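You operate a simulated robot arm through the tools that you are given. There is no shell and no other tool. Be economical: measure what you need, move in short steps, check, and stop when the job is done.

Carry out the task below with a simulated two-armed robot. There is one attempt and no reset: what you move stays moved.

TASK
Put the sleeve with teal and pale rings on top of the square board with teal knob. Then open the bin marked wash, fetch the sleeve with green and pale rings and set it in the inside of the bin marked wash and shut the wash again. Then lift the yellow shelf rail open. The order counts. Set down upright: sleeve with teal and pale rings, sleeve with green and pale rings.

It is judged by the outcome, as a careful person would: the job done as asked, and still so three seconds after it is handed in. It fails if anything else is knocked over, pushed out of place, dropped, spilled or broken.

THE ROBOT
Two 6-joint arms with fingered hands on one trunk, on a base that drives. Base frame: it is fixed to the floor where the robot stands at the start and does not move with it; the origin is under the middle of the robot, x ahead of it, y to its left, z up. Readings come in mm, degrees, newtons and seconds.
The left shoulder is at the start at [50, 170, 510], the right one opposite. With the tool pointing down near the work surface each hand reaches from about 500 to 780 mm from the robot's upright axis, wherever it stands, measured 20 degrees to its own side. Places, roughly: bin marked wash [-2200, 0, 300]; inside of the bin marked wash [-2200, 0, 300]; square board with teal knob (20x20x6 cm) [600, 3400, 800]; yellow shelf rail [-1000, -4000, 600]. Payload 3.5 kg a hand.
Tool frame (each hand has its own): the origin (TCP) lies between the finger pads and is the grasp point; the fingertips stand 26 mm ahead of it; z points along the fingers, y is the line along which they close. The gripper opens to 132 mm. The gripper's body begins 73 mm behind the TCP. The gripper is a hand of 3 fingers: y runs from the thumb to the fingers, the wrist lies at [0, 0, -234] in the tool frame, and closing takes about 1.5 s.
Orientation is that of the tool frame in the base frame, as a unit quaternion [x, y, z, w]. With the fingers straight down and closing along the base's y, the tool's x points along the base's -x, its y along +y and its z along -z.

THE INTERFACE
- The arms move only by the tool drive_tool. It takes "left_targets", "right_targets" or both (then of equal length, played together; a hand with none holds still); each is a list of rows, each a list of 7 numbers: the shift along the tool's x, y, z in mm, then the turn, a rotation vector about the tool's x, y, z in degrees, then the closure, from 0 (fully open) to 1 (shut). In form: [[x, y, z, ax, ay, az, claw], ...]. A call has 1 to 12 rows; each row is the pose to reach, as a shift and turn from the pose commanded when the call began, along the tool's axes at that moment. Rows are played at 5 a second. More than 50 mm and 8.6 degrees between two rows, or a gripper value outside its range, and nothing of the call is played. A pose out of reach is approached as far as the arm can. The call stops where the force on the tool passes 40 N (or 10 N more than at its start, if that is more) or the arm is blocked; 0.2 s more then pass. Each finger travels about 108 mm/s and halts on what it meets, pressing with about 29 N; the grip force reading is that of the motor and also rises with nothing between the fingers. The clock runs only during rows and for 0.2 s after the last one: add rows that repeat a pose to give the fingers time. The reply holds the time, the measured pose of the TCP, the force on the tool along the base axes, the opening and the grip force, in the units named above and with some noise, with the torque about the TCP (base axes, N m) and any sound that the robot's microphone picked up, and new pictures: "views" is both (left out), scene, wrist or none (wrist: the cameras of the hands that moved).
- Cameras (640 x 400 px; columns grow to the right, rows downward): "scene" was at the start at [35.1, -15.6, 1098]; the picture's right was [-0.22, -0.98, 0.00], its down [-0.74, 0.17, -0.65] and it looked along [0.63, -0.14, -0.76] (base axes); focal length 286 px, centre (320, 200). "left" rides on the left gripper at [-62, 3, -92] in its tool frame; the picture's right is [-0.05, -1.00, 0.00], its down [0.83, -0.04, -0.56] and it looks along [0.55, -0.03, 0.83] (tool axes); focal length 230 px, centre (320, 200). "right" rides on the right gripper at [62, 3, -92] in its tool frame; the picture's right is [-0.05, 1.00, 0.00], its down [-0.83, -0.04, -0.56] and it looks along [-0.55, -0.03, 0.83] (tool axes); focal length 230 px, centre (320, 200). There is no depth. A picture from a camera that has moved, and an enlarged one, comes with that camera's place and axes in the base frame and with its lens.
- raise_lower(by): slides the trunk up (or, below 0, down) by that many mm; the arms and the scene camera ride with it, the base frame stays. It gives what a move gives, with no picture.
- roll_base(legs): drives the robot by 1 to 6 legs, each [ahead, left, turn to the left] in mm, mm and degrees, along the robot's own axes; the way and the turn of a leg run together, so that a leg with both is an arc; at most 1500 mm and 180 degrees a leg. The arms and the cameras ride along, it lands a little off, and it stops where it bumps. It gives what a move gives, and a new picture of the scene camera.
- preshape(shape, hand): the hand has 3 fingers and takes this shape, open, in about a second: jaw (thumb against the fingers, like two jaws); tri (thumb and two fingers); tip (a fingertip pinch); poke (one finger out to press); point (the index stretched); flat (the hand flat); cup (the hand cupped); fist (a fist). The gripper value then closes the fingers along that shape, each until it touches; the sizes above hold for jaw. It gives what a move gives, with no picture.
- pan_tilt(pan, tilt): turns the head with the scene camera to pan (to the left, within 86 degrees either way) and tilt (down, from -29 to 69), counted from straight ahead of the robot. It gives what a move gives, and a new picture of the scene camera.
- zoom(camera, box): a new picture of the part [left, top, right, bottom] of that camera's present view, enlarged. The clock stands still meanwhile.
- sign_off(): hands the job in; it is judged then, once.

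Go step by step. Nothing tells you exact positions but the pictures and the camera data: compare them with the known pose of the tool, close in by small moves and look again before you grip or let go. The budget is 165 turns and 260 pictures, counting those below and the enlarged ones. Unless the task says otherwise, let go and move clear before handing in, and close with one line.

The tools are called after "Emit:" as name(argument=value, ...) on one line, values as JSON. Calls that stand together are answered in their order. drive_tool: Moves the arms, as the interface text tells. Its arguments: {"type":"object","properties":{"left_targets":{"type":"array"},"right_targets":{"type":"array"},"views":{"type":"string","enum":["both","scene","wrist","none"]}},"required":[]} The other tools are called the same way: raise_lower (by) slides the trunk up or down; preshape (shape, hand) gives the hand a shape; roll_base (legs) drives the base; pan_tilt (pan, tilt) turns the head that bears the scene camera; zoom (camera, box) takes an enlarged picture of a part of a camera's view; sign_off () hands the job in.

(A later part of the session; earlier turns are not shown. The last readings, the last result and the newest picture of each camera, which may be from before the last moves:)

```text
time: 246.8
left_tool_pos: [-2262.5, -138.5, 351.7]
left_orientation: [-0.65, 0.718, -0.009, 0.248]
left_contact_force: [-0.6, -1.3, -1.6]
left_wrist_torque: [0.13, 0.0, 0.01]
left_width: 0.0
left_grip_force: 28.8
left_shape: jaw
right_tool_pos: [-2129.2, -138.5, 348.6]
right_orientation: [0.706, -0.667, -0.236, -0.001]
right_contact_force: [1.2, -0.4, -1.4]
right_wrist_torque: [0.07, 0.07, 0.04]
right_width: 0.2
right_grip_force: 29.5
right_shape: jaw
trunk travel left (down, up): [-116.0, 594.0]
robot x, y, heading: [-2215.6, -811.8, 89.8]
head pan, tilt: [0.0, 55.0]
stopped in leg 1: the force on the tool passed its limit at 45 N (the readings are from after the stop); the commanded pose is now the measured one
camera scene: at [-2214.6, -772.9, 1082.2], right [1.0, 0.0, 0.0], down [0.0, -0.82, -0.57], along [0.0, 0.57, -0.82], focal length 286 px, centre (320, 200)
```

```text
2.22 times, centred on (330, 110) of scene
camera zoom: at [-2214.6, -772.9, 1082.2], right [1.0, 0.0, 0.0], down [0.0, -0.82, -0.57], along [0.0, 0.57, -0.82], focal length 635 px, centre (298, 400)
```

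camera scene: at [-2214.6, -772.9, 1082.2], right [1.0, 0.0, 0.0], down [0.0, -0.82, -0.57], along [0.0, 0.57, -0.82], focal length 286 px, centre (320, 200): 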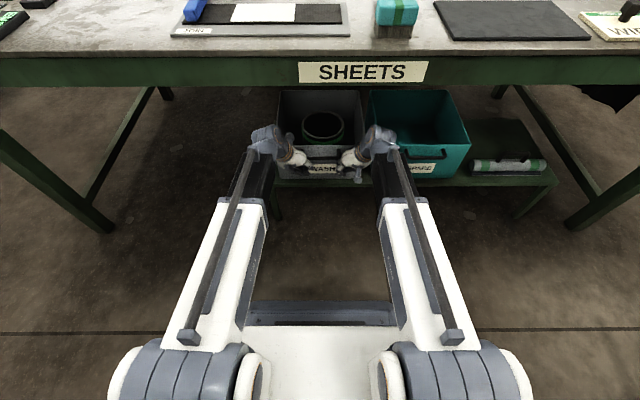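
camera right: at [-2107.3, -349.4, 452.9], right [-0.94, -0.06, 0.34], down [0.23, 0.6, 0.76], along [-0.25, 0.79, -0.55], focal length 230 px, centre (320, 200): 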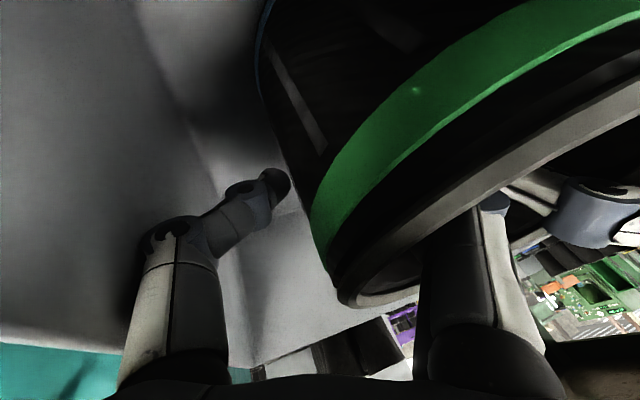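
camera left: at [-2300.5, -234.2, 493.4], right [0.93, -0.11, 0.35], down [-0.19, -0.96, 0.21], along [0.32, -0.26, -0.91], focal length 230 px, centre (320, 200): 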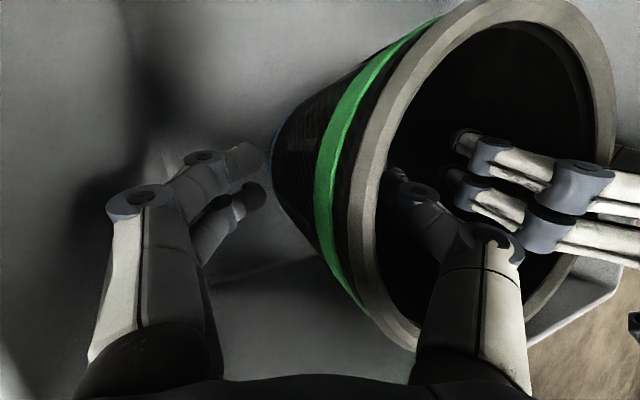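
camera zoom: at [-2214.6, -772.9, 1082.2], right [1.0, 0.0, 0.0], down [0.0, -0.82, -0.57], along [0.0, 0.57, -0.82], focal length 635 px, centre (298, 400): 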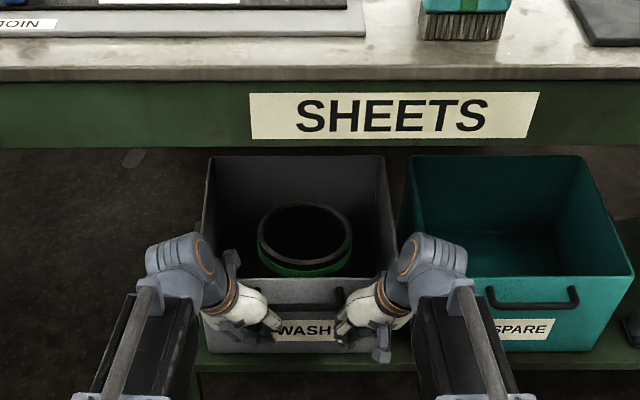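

It has come to its stop, flush with the SPARE bin, so the wash bin is shut. I'll back off and check.

Emit:
roll_base(legs=[[-290, 0, 0]])

Emit:
raise_lower(by=150)

Emit:
zoom(camera="scene", box=[220, 20, 460, 200])

Emit:
pan_tilt(pan=-86, tilt=20)

```text
time: 248.8
left_tool_pos: [-2271.0, -421.4, 351.7]
left_orientation: [-0.655, 0.714, -0.007, 0.248]
left_contact_force: [-0.7, 0.4, -0.3]
left_wrist_torque: [0.01, 0.02, 0.03]
left_width: 0.1
left_grip_force: 28.7
left_shape: jaw
right_tool_pos: [-2138.6, -419.1, 348.6]
right_orientation: [0.71, -0.663, -0.237, 0.0]
right_contact_force: [-0.4, -0.1, -0.3]
right_wrist_torque: [-0.04, 0.03, 0.04]
right_width: 0.0
right_grip_force: 29.2
right_shape: jaw
trunk travel left (down, up): [-116.0, 594.0]
robot x, y, heading: [-2215.1, -1086.7, 90.1]
head pan, tilt: [0.0, 55.0]
camera scene: at [-2214.6, -1055.4, 1082.1], right [1.0, 0.01, 0.0], down [0.01, -0.82, -0.57], along [0.0, 0.57, -0.82], focal length 286 px, centre (320, 200)
```

scene: 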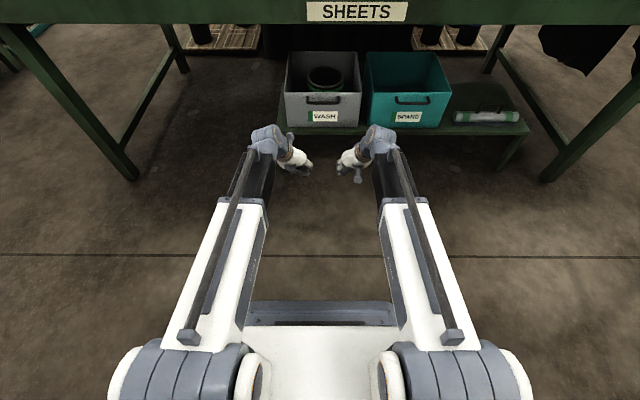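

```text
time: 250.6
left_tool_pos: [-2270.5, -419.7, 501.0]
left_orientation: [-0.655, 0.714, -0.006, 0.248]
left_contact_force: [0.4, -0.3, 0.3]
left_wrist_torque: [0.01, -0.02, -0.03]
left_width: 0.0
left_grip_force: 29.2
left_shape: jaw
right_tool_pos: [-2139.9, -420.0, 499.1]
right_orientation: [0.71, -0.663, -0.236, 0.0]
right_contact_force: [-0.4, -0.4, 1.2]
right_wrist_torque: [0.02, 0.01, 0.04]
right_width: 0.1
right_grip_force: 28.8
right_shape: jaw
trunk travel left (down, up): [-266.0, 444.0]
robot x, y, heading: [-2214.0, -1087.4, 90.5]
head pan, tilt: [0.0, 55.0]
```

```text
2.22 times, centred on (340, 110) of scene
camera zoom: at [-2214.6, -1055.4, 1232.1], right [1.0, 0.01, 0.0], down [0.01, -0.82, -0.57], along [0.0, 0.57, -0.82], focal length 635 px, centre (276, 400)
```

zoom: 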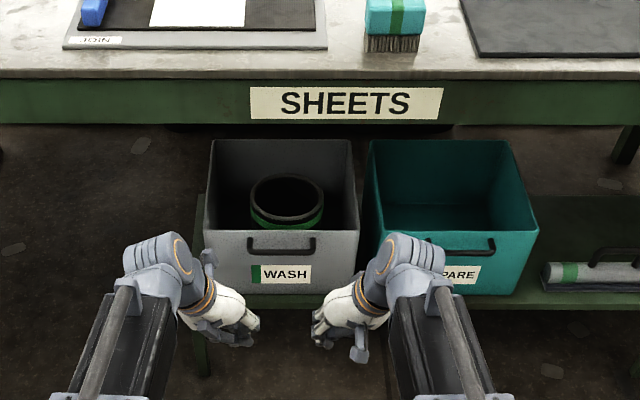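

```text
time: 252.2
left_tool_pos: [-2271.7, -420.4, 501.8]
left_orientation: [-0.654, 0.714, -0.006, 0.248]
left_contact_force: [-0.5, 1.1, 0.7]
left_wrist_torque: [0.02, 0.0, -0.03]
left_width: 0.0
left_grip_force: 29.2
left_shape: jaw
right_tool_pos: [-2139.6, -419.4, 498.0]
right_orientation: [0.711, -0.663, -0.236, 0.001]
right_contact_force: [0.2, -0.4, 0.9]
right_wrist_torque: [-0.01, -0.05, 0.01]
right_width: 0.0
right_grip_force: 29.0
right_shape: jaw
trunk travel left (down, up): [-266.0, 444.0]
robot x, y, heading: [-2216.3, -1086.0, 90.4]
head pan, tilt: [-85.9, 20.0]
camera scene: at [-2121.3, -1120.2, 1284.2], right [0.08, -1.0, 0.0], down [-0.34, -0.03, -0.94], along [0.94, 0.07, -0.34], focal length 286 px, centre (320, 200)
```

scene: 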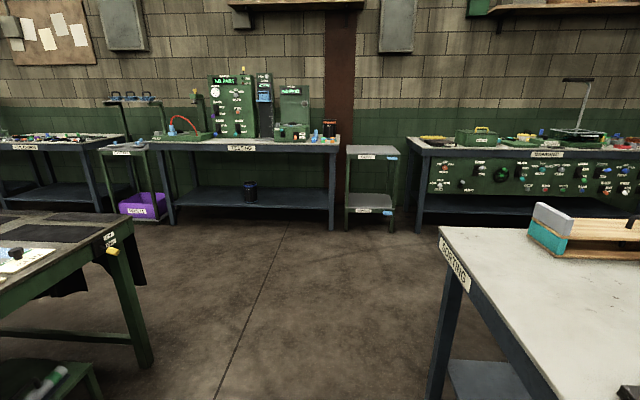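

The bin is shut with the sleeve upright inside. Now to the yellow shelf rail: east along the corridor, then turn south.

Emit:
roll_base(legs=[[0, -1480, 0], [0, 0, -90], [0, 0, -90]])

Emit:
pan_tilt(pan=0, tilt=15)

```text
time: 267.0
left_tool_pos: [-673.9, -1753.2, 500.8]
left_orientation: [0.707, 0.662, -0.249, -0.003]
left_contact_force: [0.2, 1.1, 0.4]
left_wrist_torque: [0.01, 0.0, 0.0]
left_width: 0.3
left_grip_force: 29.4
left_shape: jaw
right_tool_pos: [-808.6, -1758.0, 498.5]
right_orientation: [0.656, 0.717, 0.002, 0.235]
right_contact_force: [-0.9, -0.5, -0.9]
right_wrist_torque: [0.04, -0.05, 0.01]
right_width: 0.0
right_grip_force: 29.1
right_shape: jaw
trunk travel left (down, up): [-266.0, 444.0]
robot x, y, heading: [-746.6, -1084.1, -88.5]
head pan, tilt: [-85.9, 20.0]
camera scene: at [-840.5, -1054.2, 1284.2], right [-0.1, 1.0, 0.0], down [0.34, 0.03, -0.94], along [-0.94, -0.09, -0.34], focal length 286 px, centre (320, 200)
```

scene: 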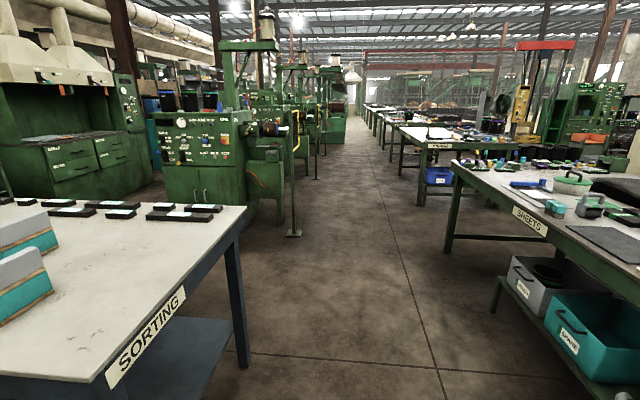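

```text
time: 268.6
left_tool_pos: [-676.1, -1754.2, 502.1]
left_orientation: [0.708, 0.661, -0.249, -0.004]
left_contact_force: [0.6, -0.7, -0.9]
left_wrist_torque: [-0.04, 0.0, 0.03]
left_width: 0.0
left_grip_force: 28.7
left_shape: jaw
right_tool_pos: [-808.7, -1757.7, 497.7]
right_orientation: [0.655, 0.717, 0.002, 0.237]
right_contact_force: [0.5, -0.5, -0.3]
right_wrist_torque: [-0.01, 0.0, 0.01]
right_width: 0.0
right_grip_force: 28.7
right_shape: jaw
trunk travel left (down, up): [-266.0, 444.0]
robot x, y, heading: [-746.5, -1086.3, -88.3]
head pan, tilt: [0.0, 15.0]
camera scene: at [-745.3, -1138.4, 1292.4], right [-1.0, -0.03, 0.0], down [-0.01, 0.26, -0.97], along [0.03, -0.97, -0.26], focal length 286 px, centre (320, 200)
```

scene: 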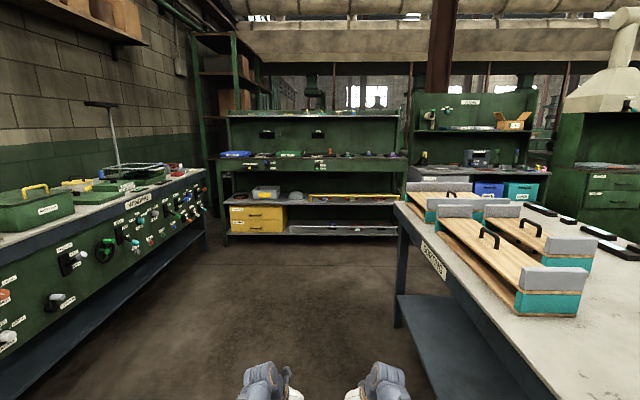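

The yellow rail is on the lower shelf of the green bench ahead. I'll shift a bit left to clear the sorting table and drive closer.

Emit:
roll_base(legs=[[0, 150, -1.7], [1450, 0, 0]])

Emit:
pan_tilt(pan=-15, tilt=25)

Emit:
zoom(camera="scene", box=[200, 140, 440, 290])

```text
time: 276.8
left_tool_pos: [-576.3, -3196.9, 502.3]
left_orientation: [0.724, 0.643, -0.249, -0.009]
left_contact_force: [0.0, 0.5, -0.5]
left_wrist_torque: [0.02, 0.02, 0.01]
left_width: 0.0
left_grip_force: 29.1
left_shape: jaw
right_tool_pos: [-708.8, -3194.6, 499.0]
right_orientation: [0.673, 0.701, -0.004, 0.236]
right_contact_force: [-0.1, 0.7, -1.0]
right_wrist_torque: [0.01, 0.05, -0.06]
right_width: 0.4
right_grip_force: 29.1
right_shape: jaw
trunk travel left (down, up): [-266.0, 444.0]
robot x, y, heading: [-614.5, -2528.1, -91.2]
head pan, tilt: [0.0, 15.0]
camera scene: at [-615.5, -2579.1, 1292.4], right [-1.0, 0.02, 0.0], down [0.01, 0.26, -0.97], along [-0.02, -0.97, -0.26], focal length 286 px, centre (320, 200)
```

scene: 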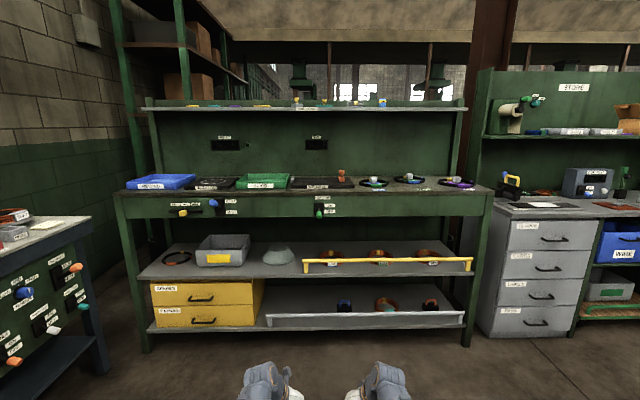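

```text
time: 277.5
left_tool_pos: [-576.5, -3196.8, 501.0]
left_orientation: [0.724, 0.643, -0.249, -0.011]
left_contact_force: [-0.3, -0.5, 0.0]
left_wrist_torque: [0.0, 0.01, 0.04]
left_width: 0.0
left_grip_force: 28.7
left_shape: jaw
right_tool_pos: [-709.3, -3194.0, 498.6]
right_orientation: [0.673, 0.701, -0.003, 0.236]
right_contact_force: [-0.2, 1.1, 0.0]
right_wrist_torque: [0.02, 0.02, 0.0]
right_width: 0.2
right_grip_force: 29.2
right_shape: jaw
trunk travel left (down, up): [-266.0, 444.0]
robot x, y, heading: [-615.5, -2523.4, -91.1]
head pan, tilt: [-15.0, 25.0]
camera scene: at [-639.2, -2574.2, 1276.2], right [-0.96, 0.28, 0.0], down [0.12, 0.41, -0.91], along [-0.25, -0.87, -0.42], focal length 286 px, centre (320, 200)
```

scene: 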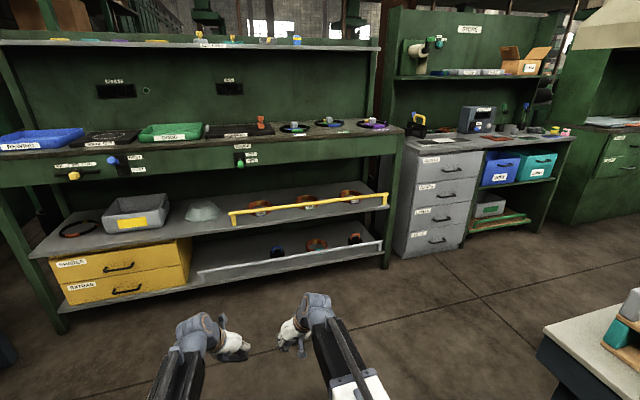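

```text
2.67 times, centred on (320, 215) of scene
camera zoom: at [-639.2, -2574.2, 1276.2], right [-0.96, 0.28, 0.0], down [0.12, 0.41, -0.91], along [-0.25, -0.87, -0.42], focal length 762 px, centre (320, 160)
```

zoom: 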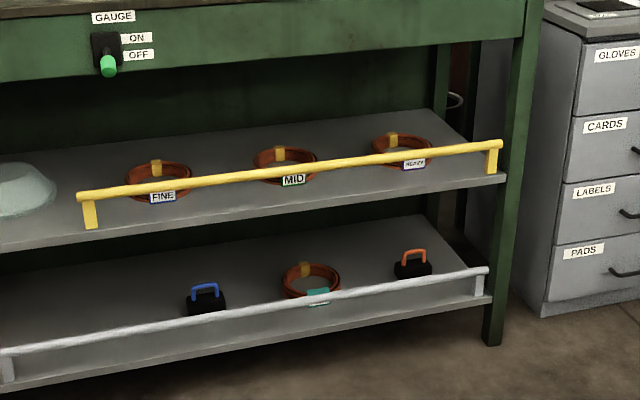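

The yellow rail is a bar in front of the middle shelf, from x≈-555 to -1430, at y≈-3945 and z≈600. I'll turn the left hand to point horizontally forward, out in the open here.

Emit:
drive_tool(left_targets=[[-8, 15, -3, 3.2, -5.45, -5.4, 0.5], [-16, 30, -5, 6.4, -10.9, -10.8, 0], [-24, 45, -8, 9.6, -16.4, -16.3, 0], [-32, 60, -10, 12.9, -21.9, -21.7, 0], [-40, 75, -13, 16.1, -27.3, -27.1, 0], [-48, 90, -15, 19.3, -32.8, -32.5, 0], [-56, 105, -18, 22.5, -38.2, -38, 0], [-64, 120, -20, 25.7, -43.7, -43.4, 0], [-72, 135, -23, 29, -49.2, -48.8, 0], [-80, 150, -26, 32.2, -54.6, -54.2, 0], [-88, 165, -28, 35.4, -60.1, -59.7, 0], [-94, 180, -31, 38.6, -65.6, -65.1, 0]], views="both")

```text
time: 280.1
left_tool_pos: [-403.5, -3305.7, 502.2]
left_orientation: [-0.015, -0.706, 0.708, 0.02]
left_contact_force: [-0.1, -0.3, -0.1]
left_wrist_torque: [-0.01, -0.02, 0.0]
left_width: 132.0
left_grip_force: 0.2
left_shape: jaw
right_tool_pos: [-709.1, -3194.6, 498.4]
right_orientation: [0.673, 0.701, -0.004, 0.237]
right_contact_force: [0.4, 0.2, 0.7]
right_wrist_torque: [-0.06, 0.02, -0.02]
right_width: 0.1
right_grip_force: 28.8
right_shape: jaw
trunk travel left (down, up): [-266.0, 444.0]
robot x, y, heading: [-614.7, -2528.0, -91.4]
head pan, tilt: [-15.0, 25.0]
camera scene: at [-639.3, -2574.1, 1276.1], right [-0.96, 0.28, 0.0], down [0.12, 0.41, -0.91], along [-0.25, -0.87, -0.42], focal length 286 px, centre (320, 200)
camera left: at [-337.4, -3215.7, 496.7], right [0.06, 0.0, 1.0], down [-0.8, 0.6, 0.05], along [-0.6, -0.8, 0.04], focal length 230 px, centre (320, 200)
```

scene: 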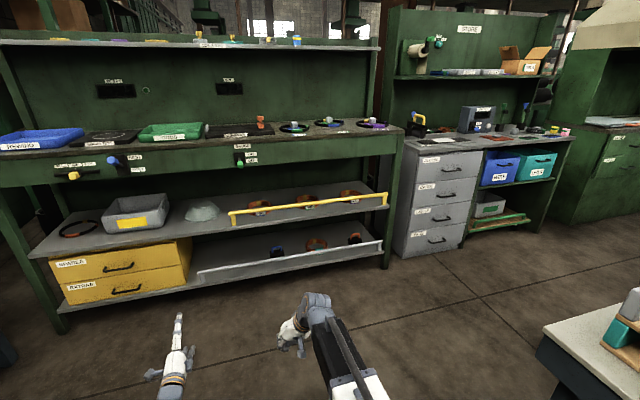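
left: 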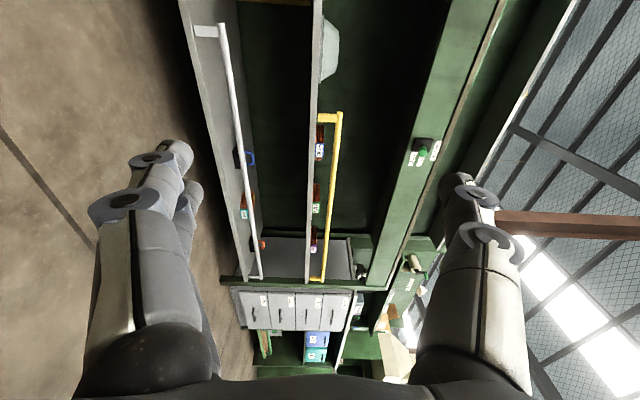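

The rail sits at z≈577, y≈-3945. I'll raise to that height, draw the hand back a little, drive forward and then sideways to the rail's middle.

Emit:
raise_lower(by=75)

Emit:
drive_tool(left_targets=[[0, 0, -25, 0, 0, 0, 0], [0, 0, -50, 0, 0, 0, 0], [0, 0, -75, 0, 0, 0, 0]], views="none")

Emit:
roll_base(legs=[[0, 0, 1.4], [620, 0, 0]])

Emit:
pan_tilt(pan=0, tilt=35)

```text
time: 281.3
left_tool_pos: [-403.2, -3304.8, 575.9]
left_orientation: [-0.016, -0.705, 0.709, 0.022]
left_contact_force: [-0.6, -0.1, 1.0]
left_wrist_torque: [0.0, 0.03, 0.01]
left_width: 131.8
left_grip_force: 0.1
left_shape: jaw
right_tool_pos: [-709.0, -3193.4, 574.3]
right_orientation: [0.673, 0.701, -0.003, 0.235]
right_contact_force: [0.7, 0.1, 0.6]
right_wrist_torque: [-0.01, 0.01, 0.03]
right_width: 0.0
right_grip_force: 29.2
right_shape: jaw
trunk travel left (down, up): [-341.0, 369.0]
robot x, y, heading: [-614.0, -2528.4, -91.3]
head pan, tilt: [-15.0, 25.0]
```

```text
time: 282.1
left_tool_pos: [-400.0, -3231.5, 577.3]
left_orientation: [-0.016, -0.706, 0.708, 0.021]
left_contact_force: [0.6, -0.1, 1.1]
left_wrist_torque: [0.02, 0.01, 0.03]
left_width: 131.8
left_grip_force: 0.0
left_shape: jaw
right_tool_pos: [-709.8, -3195.3, 572.9]
right_orientation: [0.673, 0.701, -0.003, 0.236]
right_contact_force: [0.5, 0.4, -0.1]
right_wrist_torque: [-0.01, -0.01, -0.01]
right_width: 0.0
right_grip_force: 29.0
right_shape: jaw
trunk travel left (down, up): [-341.0, 369.0]
robot x, y, heading: [-613.9, -2528.2, -91.1]
head pan, tilt: [-15.0, 25.0]
```

```text
time: 285.9
left_tool_pos: [-383.1, -3843.5, 576.3]
left_orientation: [-0.007, -0.706, 0.708, 0.013]
left_contact_force: [0.6, 0.5, 0.6]
left_wrist_torque: [-0.02, 0.02, 0.02]
left_width: 132.1
left_grip_force: 0.2
left_shape: jaw
right_tool_pos: [-691.7, -3813.4, 574.3]
right_orientation: [0.666, 0.708, 0.0, 0.236]
right_contact_force: [0.2, -0.1, -0.4]
right_wrist_torque: [-0.01, -0.01, 0.03]
right_width: 0.1
right_grip_force: 28.7
right_shape: jaw
trunk travel left (down, up): [-341.0, 369.0]
robot x, y, heading: [-608.5, -3144.1, -89.9]
head pan, tilt: [-15.0, 25.0]
camera scene: at [-637.2, -3191.6, 1351.1], right [-0.97, 0.26, 0.0], down [0.11, 0.41, -0.91], along [-0.23, -0.88, -0.42], focal length 286 px, centre (320, 200)
```

scene: 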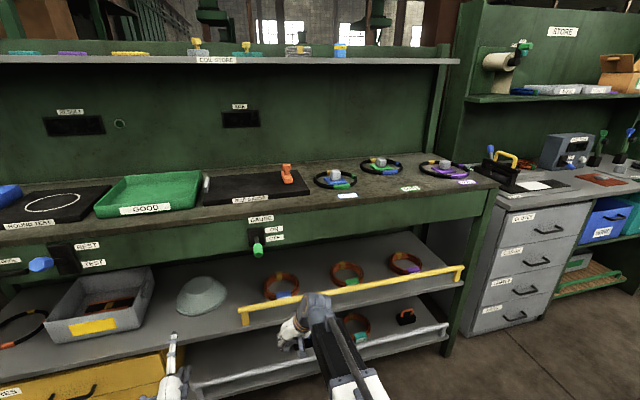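

```text
time: 286.6
left_tool_pos: [-382.6, -3842.7, 576.5]
left_orientation: [-0.007, -0.706, 0.708, 0.012]
left_contact_force: [0.1, 0.4, -0.1]
left_wrist_torque: [0.01, -0.03, 0.0]
left_width: 132.1
left_grip_force: 0.1
left_shape: jaw
right_tool_pos: [-694.2, -3812.9, 573.6]
right_orientation: [0.666, 0.708, 0.0, 0.235]
right_contact_force: [0.2, 0.2, -0.6]
right_wrist_torque: [0.03, 0.01, -0.01]
right_width: 0.0
right_grip_force: 29.4
right_shape: jaw
trunk travel left (down, up): [-341.0, 369.0]
robot x, y, heading: [-614.5, -3143.8, -89.8]
head pan, tilt: [0.0, 35.0]
camera scene: at [-613.4, -3190.8, 1335.4], right [-1.0, 0.0, 0.0], down [0.0, 0.57, -0.82], along [0.0, -0.82, -0.57], focal length 286 px, centre (320, 200)
```

scene: 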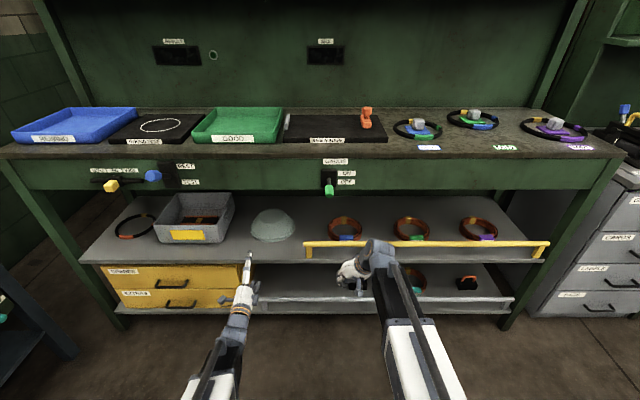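

The rail runs from x≈-564 to -1474 at y≈-3988, z≈579. I'll drive right to bring the left hand to its middle.

Emit:
roll_base(legs=[[0, -630, 0]])

Emit:
zoom(camera="left", box=[0, 0, 640, 400])

```text
time: 290.2
left_tool_pos: [-1017.7, -3845.7, 576.4]
left_orientation: [-0.003, -0.706, 0.708, 0.008]
left_contact_force: [0.6, 0.5, 0.7]
left_wrist_torque: [0.03, -0.03, 0.0]
left_width: 132.1
left_grip_force: 0.1
left_shape: jaw
right_tool_pos: [-1327.3, -3818.2, 573.1]
right_orientation: [0.661, 0.713, 0.0, 0.236]
right_contact_force: [0.1, 0.0, 0.2]
right_wrist_torque: [0.01, 0.0, -0.01]
right_width: 0.0
right_grip_force: 29.2
right_shape: jaw
trunk travel left (down, up): [-341.0, 369.0]
robot x, y, heading: [-1253.7, -3145.4, -89.1]
head pan, tilt: [0.0, 35.0]
camera scene: at [-1255.4, -3195.2, 1335.4], right [-1.0, -0.01, 0.0], down [-0.01, 0.57, -0.82], along [0.01, -0.82, -0.57], focal length 286 px, centre (320, 200)
```

scene: 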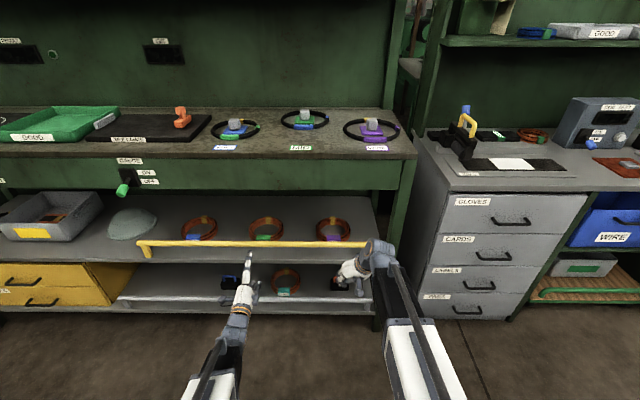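

```text
1.00 times, centred on (320, 200) of left (not enlarged: the box is as wide or as high as the picture)
camera zoom: at [-954.6, -3753.3, 572.1], right [0.06, 0.0, 1.0], down [-0.82, 0.57, 0.05], along [-0.57, -0.82, 0.04], focal length 230 px, centre (320, 200)
```

zoom: 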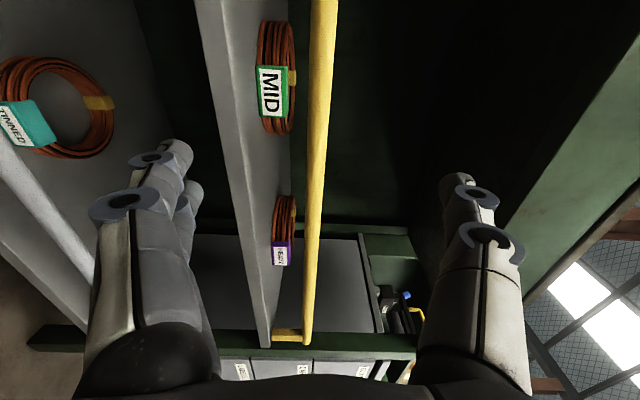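

The rail is level with the grip centre. I'll part-close, drive in 60 mm and finish with the arm.

Emit:
roll_base(legs=[[60, 0, 0]])

Emit:
drive_tool(left_targets=[[0, 0, 10, 0, 0, 0, 0.3], [0, 0, 25, 0, 0, 0, 0.3], [0, 0, 40, 0, 0, 0, 0.3], [0, 0, 55, 0, 0, 0, 0.3], [0, 0, 65, 0, 0, 0, 0.3]], views="wrist")

```text
time: 291.2
left_tool_pos: [-1015.6, -3904.1, 576.3]
left_orientation: [-0.004, -0.706, 0.708, 0.009]
left_contact_force: [0.0, -0.7, 0.4]
left_wrist_torque: [-0.02, 0.04, 0.01]
left_width: 132.1
left_grip_force: 0.1
left_shape: jaw
right_tool_pos: [-1326.9, -3877.4, 573.5]
right_orientation: [0.661, 0.712, 0.001, 0.236]
right_contact_force: [0.3, -0.3, -0.1]
right_wrist_torque: [-0.03, 0.01, -0.02]
right_width: 0.0
right_grip_force: 29.0
right_shape: jaw
trunk travel left (down, up): [-341.0, 369.0]
robot x, y, heading: [-1254.1, -3208.2, -89.2]
head pan, tilt: [0.0, 35.0]
camera scene: at [-1254.8, -3254.4, 1335.4], right [-1.0, -0.01, 0.0], down [-0.01, 0.57, -0.82], along [0.01, -0.82, -0.57], focal length 286 px, centre (320, 200)
```

scene: 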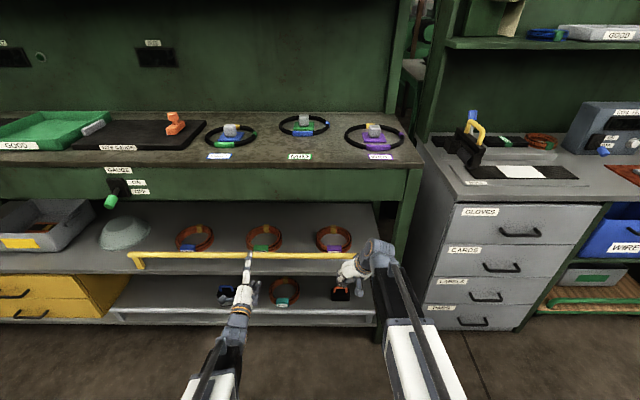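

```text
time: 292.4
left_tool_pos: [-1018.4, -3970.5, 576.9]
left_orientation: [-0.004, -0.705, 0.709, 0.008]
left_contact_force: [-0.8, -0.3, 0.4]
left_wrist_torque: [-0.01, -0.01, -0.01]
left_width: 92.8
left_grip_force: 0.0
left_shape: jaw
right_tool_pos: [-1325.7, -3878.9, 573.1]
right_orientation: [0.661, 0.713, 0.001, 0.235]
right_contact_force: [0.1, -0.1, -0.3]
right_wrist_torque: [0.04, -0.03, 0.02]
right_width: 0.0
right_grip_force: 28.7
right_shape: jaw
trunk travel left (down, up): [-341.0, 369.0]
robot x, y, heading: [-1254.8, -3208.7, -89.4]
head pan, tilt: [0.0, 35.0]
camera left: at [-955.4, -3878.2, 572.5], right [0.06, 0.0, 1.0], down [-0.82, 0.57, 0.05], along [-0.57, -0.82, 0.04], focal length 230 px, centre (320, 200)
```

left: 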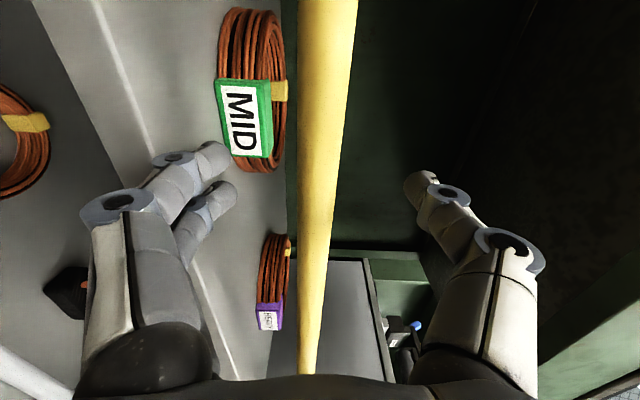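

The bar is between thumb and fingers. A further 8 mm, then close.

Emit:
drive_tool(left_targets=[[0, 0, 8, 0, 0, 0, 0.3], [0, 0, 8, 0, 0, 0, 0.6], [0, 0, 8, 0, 0, 0, 0.8], [0, 0, 8, 0, 0, 0, 1], [0, 0, 8, 0, 0, 0, 1], [0, 0, 8, 0, 0, 0, 1]], views="wrist")

```text
time: 293.8
left_tool_pos: [-1018.8, -3978.1, 576.8]
left_orientation: [-0.004, -0.705, 0.709, 0.008]
left_contact_force: [-0.9, -3.2, 1.3]
left_wrist_torque: [-0.02, -0.02, 0.02]
left_width: 11.5
left_grip_force: 29.0
left_shape: jaw
right_tool_pos: [-1326.6, -3878.5, 572.4]
right_orientation: [0.661, 0.713, 0.001, 0.236]
right_contact_force: [-0.1, 1.1, 0.1]
right_wrist_torque: [0.0, 0.02, -0.03]
right_width: 0.0
right_grip_force: 28.9
right_shape: jaw
trunk travel left (down, up): [-341.0, 369.0]
robot x, y, heading: [-1258.5, -3204.8, -89.4]
head pan, tilt: [0.0, 35.0]
camera left: at [-955.7, -3885.9, 572.9], right [0.06, 0.0, 1.0], down [-0.82, 0.57, 0.05], along [-0.57, -0.82, 0.04], focal length 230 px, centre (320, 200)
```

left: 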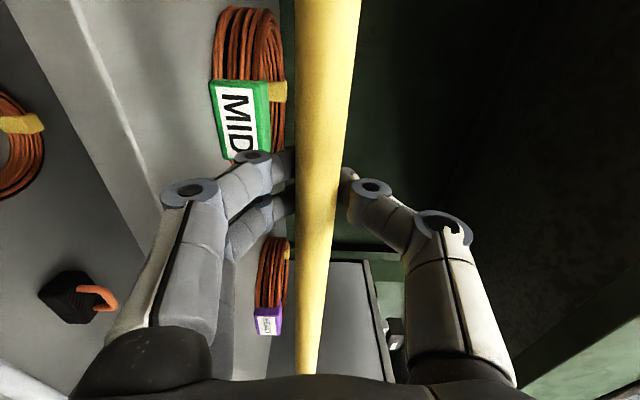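

Gripped. Lifting in small steps.

Emit:
drive_tool(left_targets=[[0, -8, 0, 0, 0, 0, 1], [0, -16, 0, 0, 0, 0, 1], [0, -24, 0, 0, 0, 0, 1], [0, -32, 0, 0, 0, 0, 1], [0, -40, 0, 0, 0, 0, 1], [0, -40, 0, 0, 0, 0, 1]], views="both")

```text
time: 294.8
left_tool_pos: [-1017.3, -3976.8, 592.7]
left_orientation: [0.003, 0.715, -0.699, -0.008]
left_contact_force: [-1.1, -0.6, -24.8]
left_wrist_torque: [-0.36, 0.05, 0.03]
left_width: 6.9
left_grip_force: 28.5
left_shape: jaw
right_tool_pos: [-1327.2, -3878.9, 571.0]
right_orientation: [0.661, 0.713, 0.002, 0.236]
right_contact_force: [0.3, 1.6, 0.5]
right_wrist_torque: [0.0, 0.01, 0.0]
right_width: 0.0
right_grip_force: 29.5
right_shape: jaw
trunk travel left (down, up): [-341.0, 369.0]
robot x, y, heading: [-1256.9, -3211.8, -89.3]
head pan, tilt: [0.0, 35.0]
stopped in row 4 (left hand): the force on the tool passed its limit at 44 N (the readings are from after the stop); the commanded pose is now the measured one
camera scene: at [-1254.1, -3256.9, 1335.2], right [-1.0, -0.01, 0.0], down [-0.01, 0.58, -0.82], along [0.01, -0.82, -0.58], focal length 286 px, centre (320, 200)
camera left: at [-955.1, -3885.0, 591.4], right [0.06, -0.02, 1.0], down [-0.82, 0.57, 0.06], along [-0.57, -0.82, 0.01], focal length 230 px, centre (320, 200)
```

scene: 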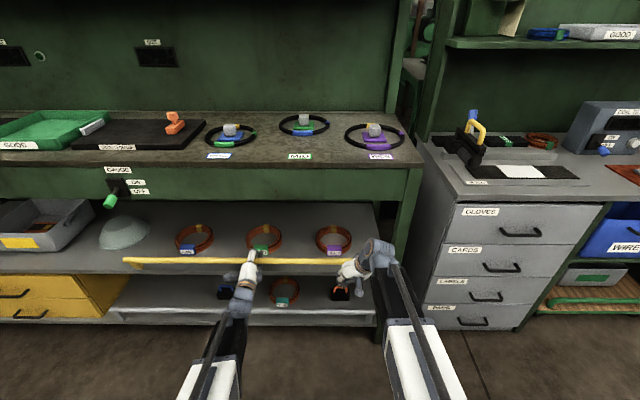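
left: 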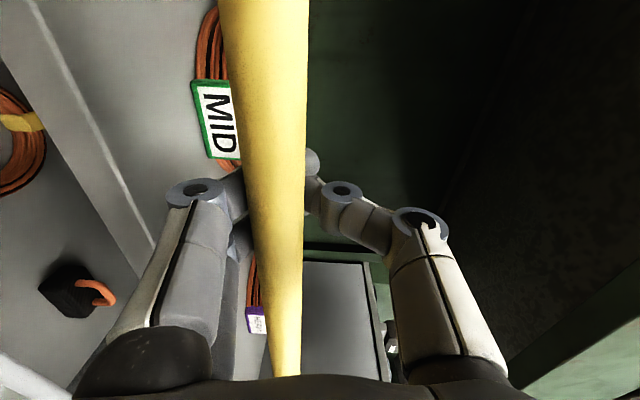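

Emit:
zoom(camera="scene", box=[90, 200, 400, 330])

```text
2.06 times, centred on (245, 265) of scene
camera zoom: at [-1254.1, -3256.9, 1335.2], right [-1.0, -0.01, 0.0], down [-0.01, 0.58, -0.82], along [0.01, -0.82, -0.58], focal length 590 px, centre (475, 66)
```

zoom: 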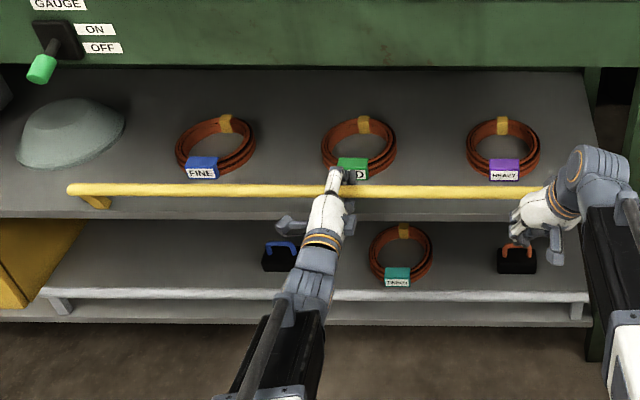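

The rail swings outward about its feet at the shelf edge, and it's now hooked inside my closed fingers. I'll draw it gently outward to find how it moves.

Emit:
drive_tool(left_targets=[[0, 2, -8, 0, 0, 0, 1], [0, 5, -16, 0, 0, 0, 1], [0, 8, -24, 0, 0, 0, 1], [0, 12, -32, 0, 0, 0, 1], [0, 12, -32, 0, 0, 0, 1]], views="both")

Emit:
zoom(camera="scene", box=[90, 200, 400, 330])

```text
time: 295.8
left_tool_pos: [-1016.7, -3948.4, 582.6]
left_orientation: [0.003, 0.716, -0.698, -0.008]
left_contact_force: [0.3, -11.9, -21.1]
left_wrist_torque: [-0.67, 0.0, 0.0]
left_width: 6.4
left_grip_force: 28.8
left_shape: jaw
right_tool_pos: [-1326.5, -3878.1, 572.5]
right_orientation: [0.662, 0.711, 0.001, 0.235]
right_contact_force: [0.0, 0.4, -0.3]
right_wrist_torque: [0.03, -0.02, 0.01]
right_width: 0.2
right_grip_force: 29.0
right_shape: jaw
trunk travel left (down, up): [-341.0, 369.0]
robot x, y, heading: [-1251.7, -3208.1, -89.3]
head pan, tilt: [0.0, 35.0]
stopped in row 5 (left hand): the force on the tool passed its limit at 41 N (the readings are from after the stop); the commanded pose is now the measured one
camera scene: at [-1254.1, -3257.7, 1335.5], right [-1.0, -0.01, 0.0], down [-0.01, 0.58, -0.82], along [0.01, -0.82, -0.58], focal length 286 px, centre (320, 200)
camera left: at [-955.3, -3856.3, 580.5], right [0.06, -0.03, 1.0], down [-0.82, 0.57, 0.06], along [-0.57, -0.82, 0.01], focal length 230 px, centre (320, 200)
```

scene: 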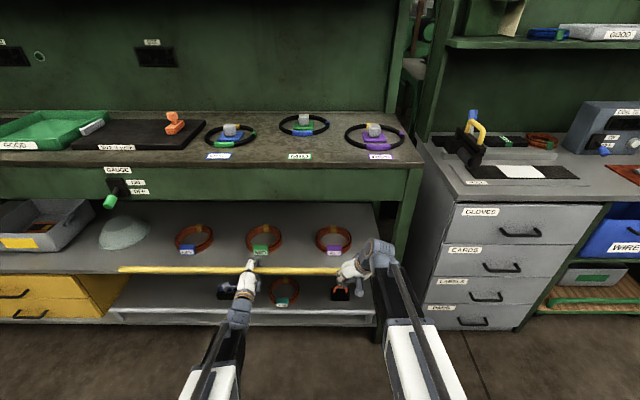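
left: 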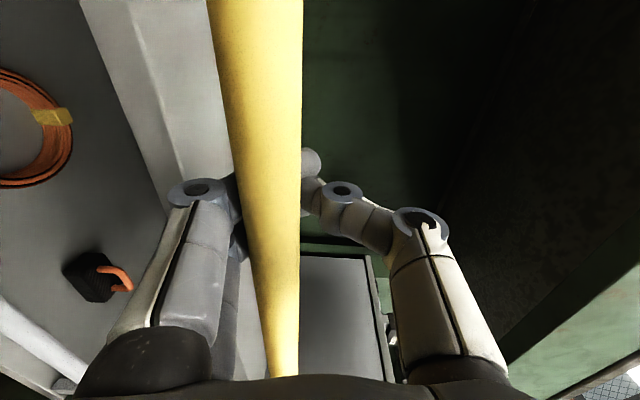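

```text
2.06 times, centred on (245, 265) of scene
camera zoom: at [-1254.1, -3257.7, 1335.5], right [-1.0, -0.01, 0.0], down [-0.01, 0.58, -0.82], along [0.01, -0.82, -0.58], focal length 590 px, centre (475, 66)
```

zoom: 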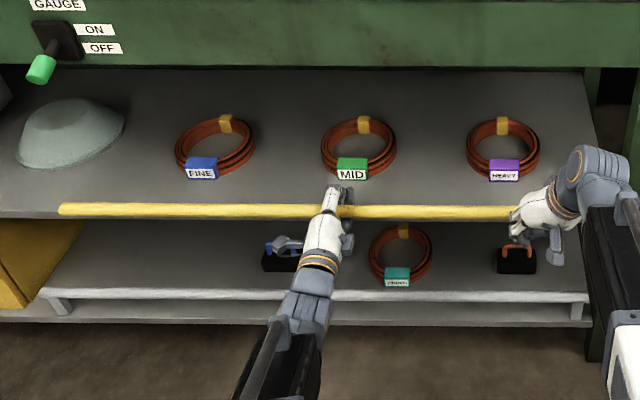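

The rail folds outward and down about the shelf edge and is about halfway. I'll follow the arc further down, letting it rest on my fingers.

Emit:
drive_tool(left_targets=[[0, 8, -5, 0, 0, 0, 1], [0, 16, -10, 0, 0, 0, 1], [0, 24, -15, 0, 0, 0, 1], [0, 34, -18, 0, 0, 0, 1], [0, 44, -20, 0, 0, 0, 1], [0, 54, -21, 0, 0, 0, 1], [0, 54, -21, 0, 0, 0, 1]], views="both")

Emit:
zoom(camera="scene", box=[90, 200, 400, 330])

```text
time: 297.4
left_tool_pos: [-1019.0, -3926.2, 532.7]
left_orientation: [0.002, 0.713, -0.701, -0.008]
left_contact_force: [1.5, 2.0, -0.9]
left_wrist_torque: [-0.03, -0.03, -0.04]
left_width: 5.0
left_grip_force: 28.8
left_shape: jaw
right_tool_pos: [-1327.9, -3879.4, 573.5]
right_orientation: [0.661, 0.712, 0.001, 0.236]
right_contact_force: [-0.3, 0.1, -0.4]
right_wrist_torque: [0.0, -0.01, 0.01]
right_width: 0.0
right_grip_force: 29.1
right_shape: jaw
trunk travel left (down, up): [-341.0, 369.0]
robot x, y, heading: [-1253.1, -3208.3, -89.5]
head pan, tilt: [0.0, 35.0]
camera scene: at [-1254.7, -3254.8, 1335.4], right [-1.0, -0.01, 0.0], down [-0.01, 0.57, -0.82], along [0.01, -0.82, -0.57], focal length 286 px, centre (320, 200)
camera left: at [-955.6, -3833.4, 530.4], right [0.06, -0.02, 1.0], down [-0.82, 0.57, 0.06], along [-0.57, -0.82, 0.02], focal length 230 px, centre (320, 200)
```

scene: 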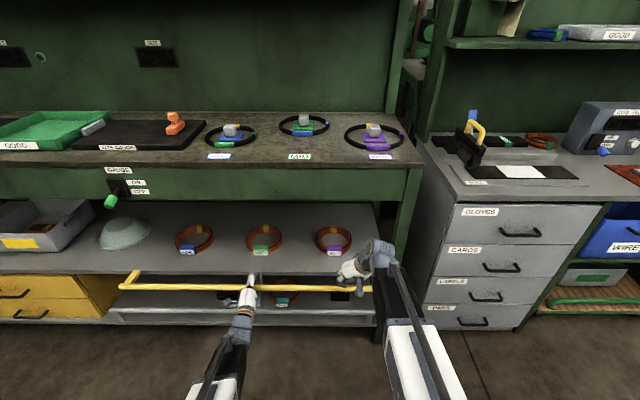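
left: 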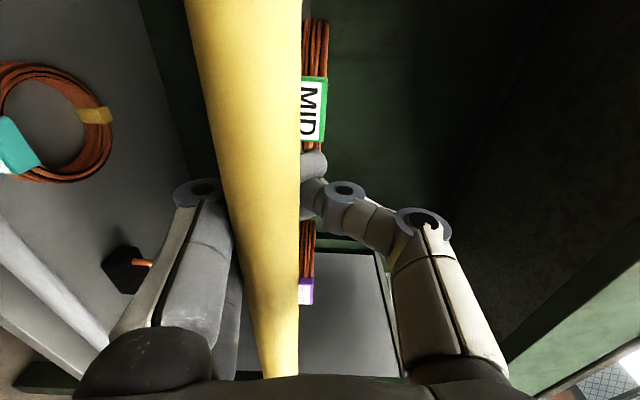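

```text
2.06 times, centred on (245, 265) of scene
camera zoom: at [-1254.7, -3254.8, 1335.4], right [-1.0, -0.01, 0.0], down [-0.01, 0.57, -0.82], along [0.01, -0.82, -0.57], focal length 590 px, centre (475, 66)
```

zoom: 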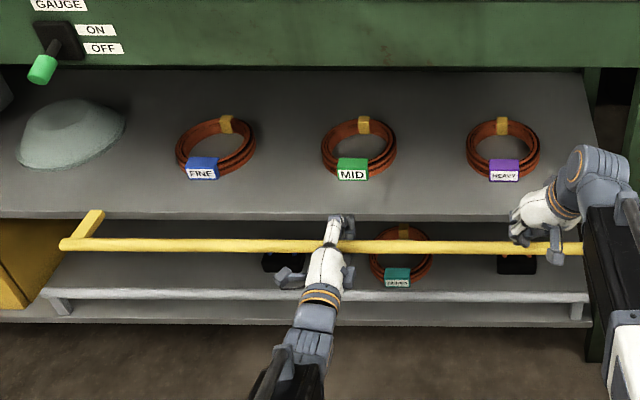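

The rail now sticks straight out. I'll press down a little more to feel for its stop.

Emit:
drive_tool(left_targets=[[0, 8, 0, 0, 0, 0, 1], [0, 16, 1, 0, 0, 0, 1], [0, 24, 3, 0, 0, 0, 1], [0, 34, 6, 0, 0, 0, 1], [0, 44, 10, 0, 0, 0, 1]], views="scene")

Emit:
zoom(camera="scene", box=[90, 200, 400, 330])

```text
time: 298.6
left_tool_pos: [-1019.3, -3935.4, 489.2]
left_orientation: [0.005, 0.714, -0.7, -0.009]
left_contact_force: [0.3, 1.9, -2.9]
left_wrist_torque: [-0.11, -0.02, 0.02]
left_width: 5.1
left_grip_force: 28.8
left_shape: jaw
right_tool_pos: [-1325.9, -3878.5, 573.8]
right_orientation: [0.66, 0.713, 0.001, 0.237]
right_contact_force: [-0.2, -0.4, -0.5]
right_wrist_torque: [-0.01, 0.03, -0.04]
right_width: 0.0
right_grip_force: 29.0
right_shape: jaw
trunk travel left (down, up): [-341.0, 369.0]
robot x, y, heading: [-1256.6, -3206.8, -89.4]
head pan, tilt: [0.0, 35.0]
camera scene: at [-1254.7, -3255.0, 1335.3], right [-1.0, -0.01, 0.0], down [-0.01, 0.57, -0.82], along [0.01, -0.82, -0.57], focal length 286 px, centre (320, 200)
```

scene: 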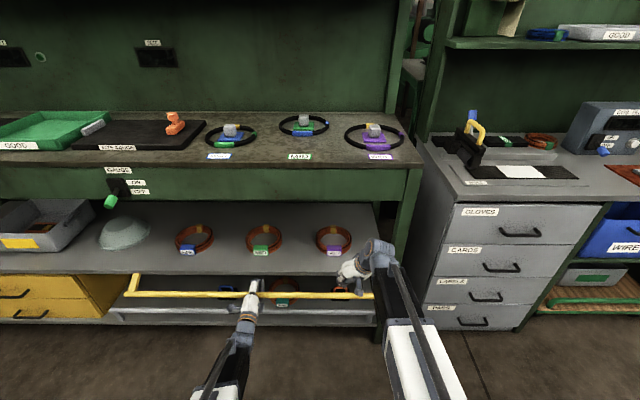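

```text
2.06 times, centred on (245, 265) of scene
camera zoom: at [-1254.7, -3255.0, 1335.3], right [-1.0, -0.01, 0.0], down [-0.01, 0.57, -0.82], along [0.01, -0.82, -0.57], focal length 590 px, centre (475, 66)
```

zoom: 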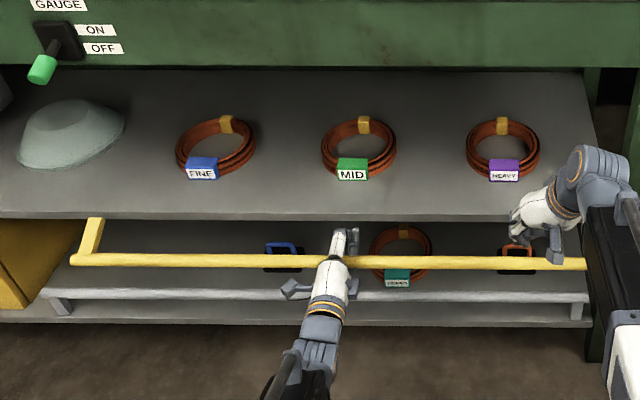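

Emit:
drive_tool(left_targets=[[0, 8, 4, 0, 0, 0, 1], [0, 16, 10, 0, 0, 0, 1], [0, 24, 18, 0, 0, 0, 1], [0, 31, 27, 0, 0, 0, 1], [0, 36, 37, 0, 0, 0, 1], [0, 40, 47, 0, 0, 0, 1]], views="both")

Emit:
zoom(camera="scene", box=[90, 200, 400, 330])

```text
time: 300.0
left_tool_pos: [-1016.9, -3981.1, 448.4]
left_orientation: [0.006, 0.714, -0.7, -0.012]
left_contact_force: [0.3, 11.5, -10.6]
left_wrist_torque: [-0.5, 0.02, 0.01]
left_width: 5.1
left_grip_force: 28.4
left_shape: jaw
left hand out of reach, approached as far as the arm can: row 6
right_tool_pos: [-1326.7, -3877.1, 572.5]
right_orientation: [0.661, 0.713, 0.001, 0.236]
right_contact_force: [0.3, 1.0, 0.9]
right_wrist_torque: [-0.01, 0.0, 0.0]
right_width: 0.0
right_grip_force: 29.0
right_shape: jaw
trunk travel left (down, up): [-341.0, 369.0]
robot x, y, heading: [-1258.5, -3207.8, -89.3]
head pan, tilt: [0.0, 35.0]
camera scene: at [-1254.5, -3255.2, 1335.4], right [-1.0, -0.01, 0.0], down [-0.01, 0.57, -0.82], along [0.01, -0.82, -0.57], focal length 286 px, centre (320, 200)
camera left: at [-952.8, -3889.7, 446.2], right [0.06, -0.02, 1.0], down [-0.82, 0.58, 0.06], along [-0.58, -0.82, 0.02], focal length 230 px, centre (320, 200)
```

scene: 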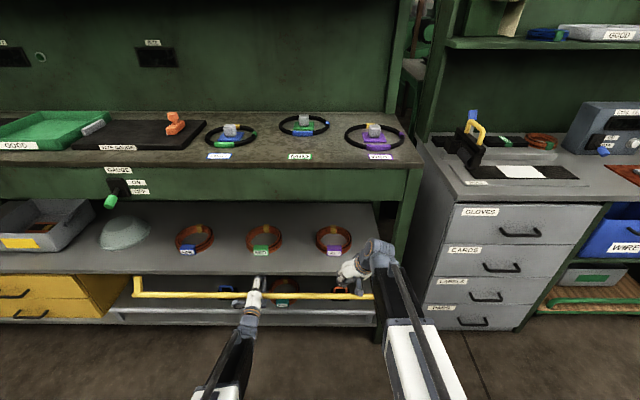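
left: 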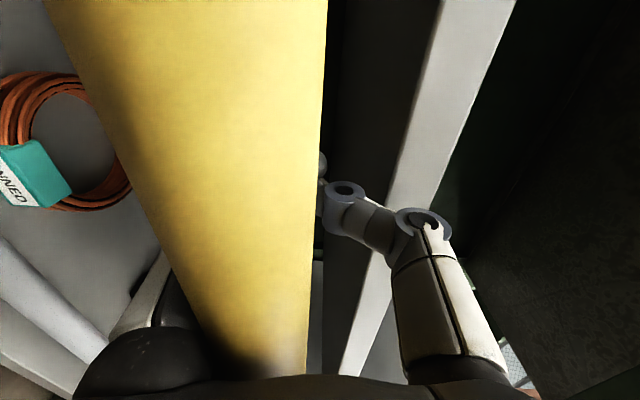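

```text
2.06 times, centred on (245, 265) of scene
camera zoom: at [-1254.5, -3255.2, 1335.4], right [-1.0, -0.01, 0.0], down [-0.01, 0.57, -0.82], along [0.01, -0.82, -0.57], focal length 590 px, centre (475, 66)
```

zoom: 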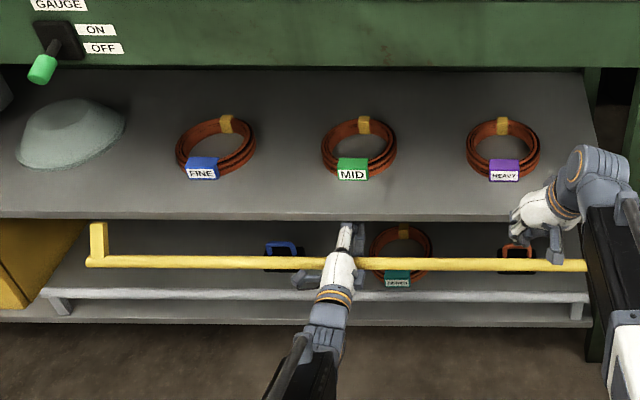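

Forces rise while the bar stays put, so the rail is at its end stop, folded fully open below horizontal. I'll open the fingers part way and back out.

Emit:
drive_tool(left_targets=[[0, 0, -6, 0, 0, 0, 0.8], [0, 0, -10, 0, 0, 0, 0.5], [0, 0, -14, 0, 0, 0, 0.4], [0, 0, -18, 0, 0, 0, 0.35]], views="wrist")

```text
time: 301.0
left_tool_pos: [-1015.2, -3961.8, 445.8]
left_orientation: [0.006, 0.716, -0.698, -0.011]
left_contact_force: [-1.7, 7.0, -22.3]
left_wrist_torque: [0.15, 0.0, 0.02]
left_width: 61.1
left_grip_force: 0.0
left_shape: jaw
right_tool_pos: [-1327.3, -3879.1, 572.8]
right_orientation: [0.661, 0.712, 0.001, 0.236]
right_contact_force: [-0.1, 1.0, -0.7]
right_wrist_torque: [-0.02, 0.0, -0.03]
right_width: 0.1
right_grip_force: 28.7
right_shape: jaw
trunk travel left (down, up): [-341.0, 369.0]
robot x, y, heading: [-1252.6, -3209.2, -89.3]
head pan, tilt: [0.0, 35.0]
camera left: at [-951.9, -3870.4, 444.0], right [0.06, -0.03, 1.0], down [-0.82, 0.57, 0.06], along [-0.57, -0.82, 0.01], focal length 230 px, centre (320, 200)
```

left: 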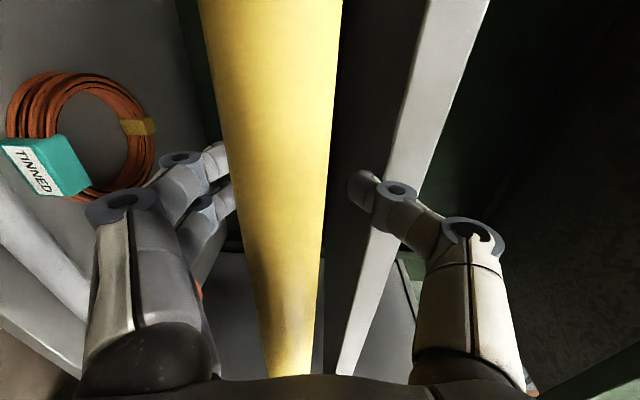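

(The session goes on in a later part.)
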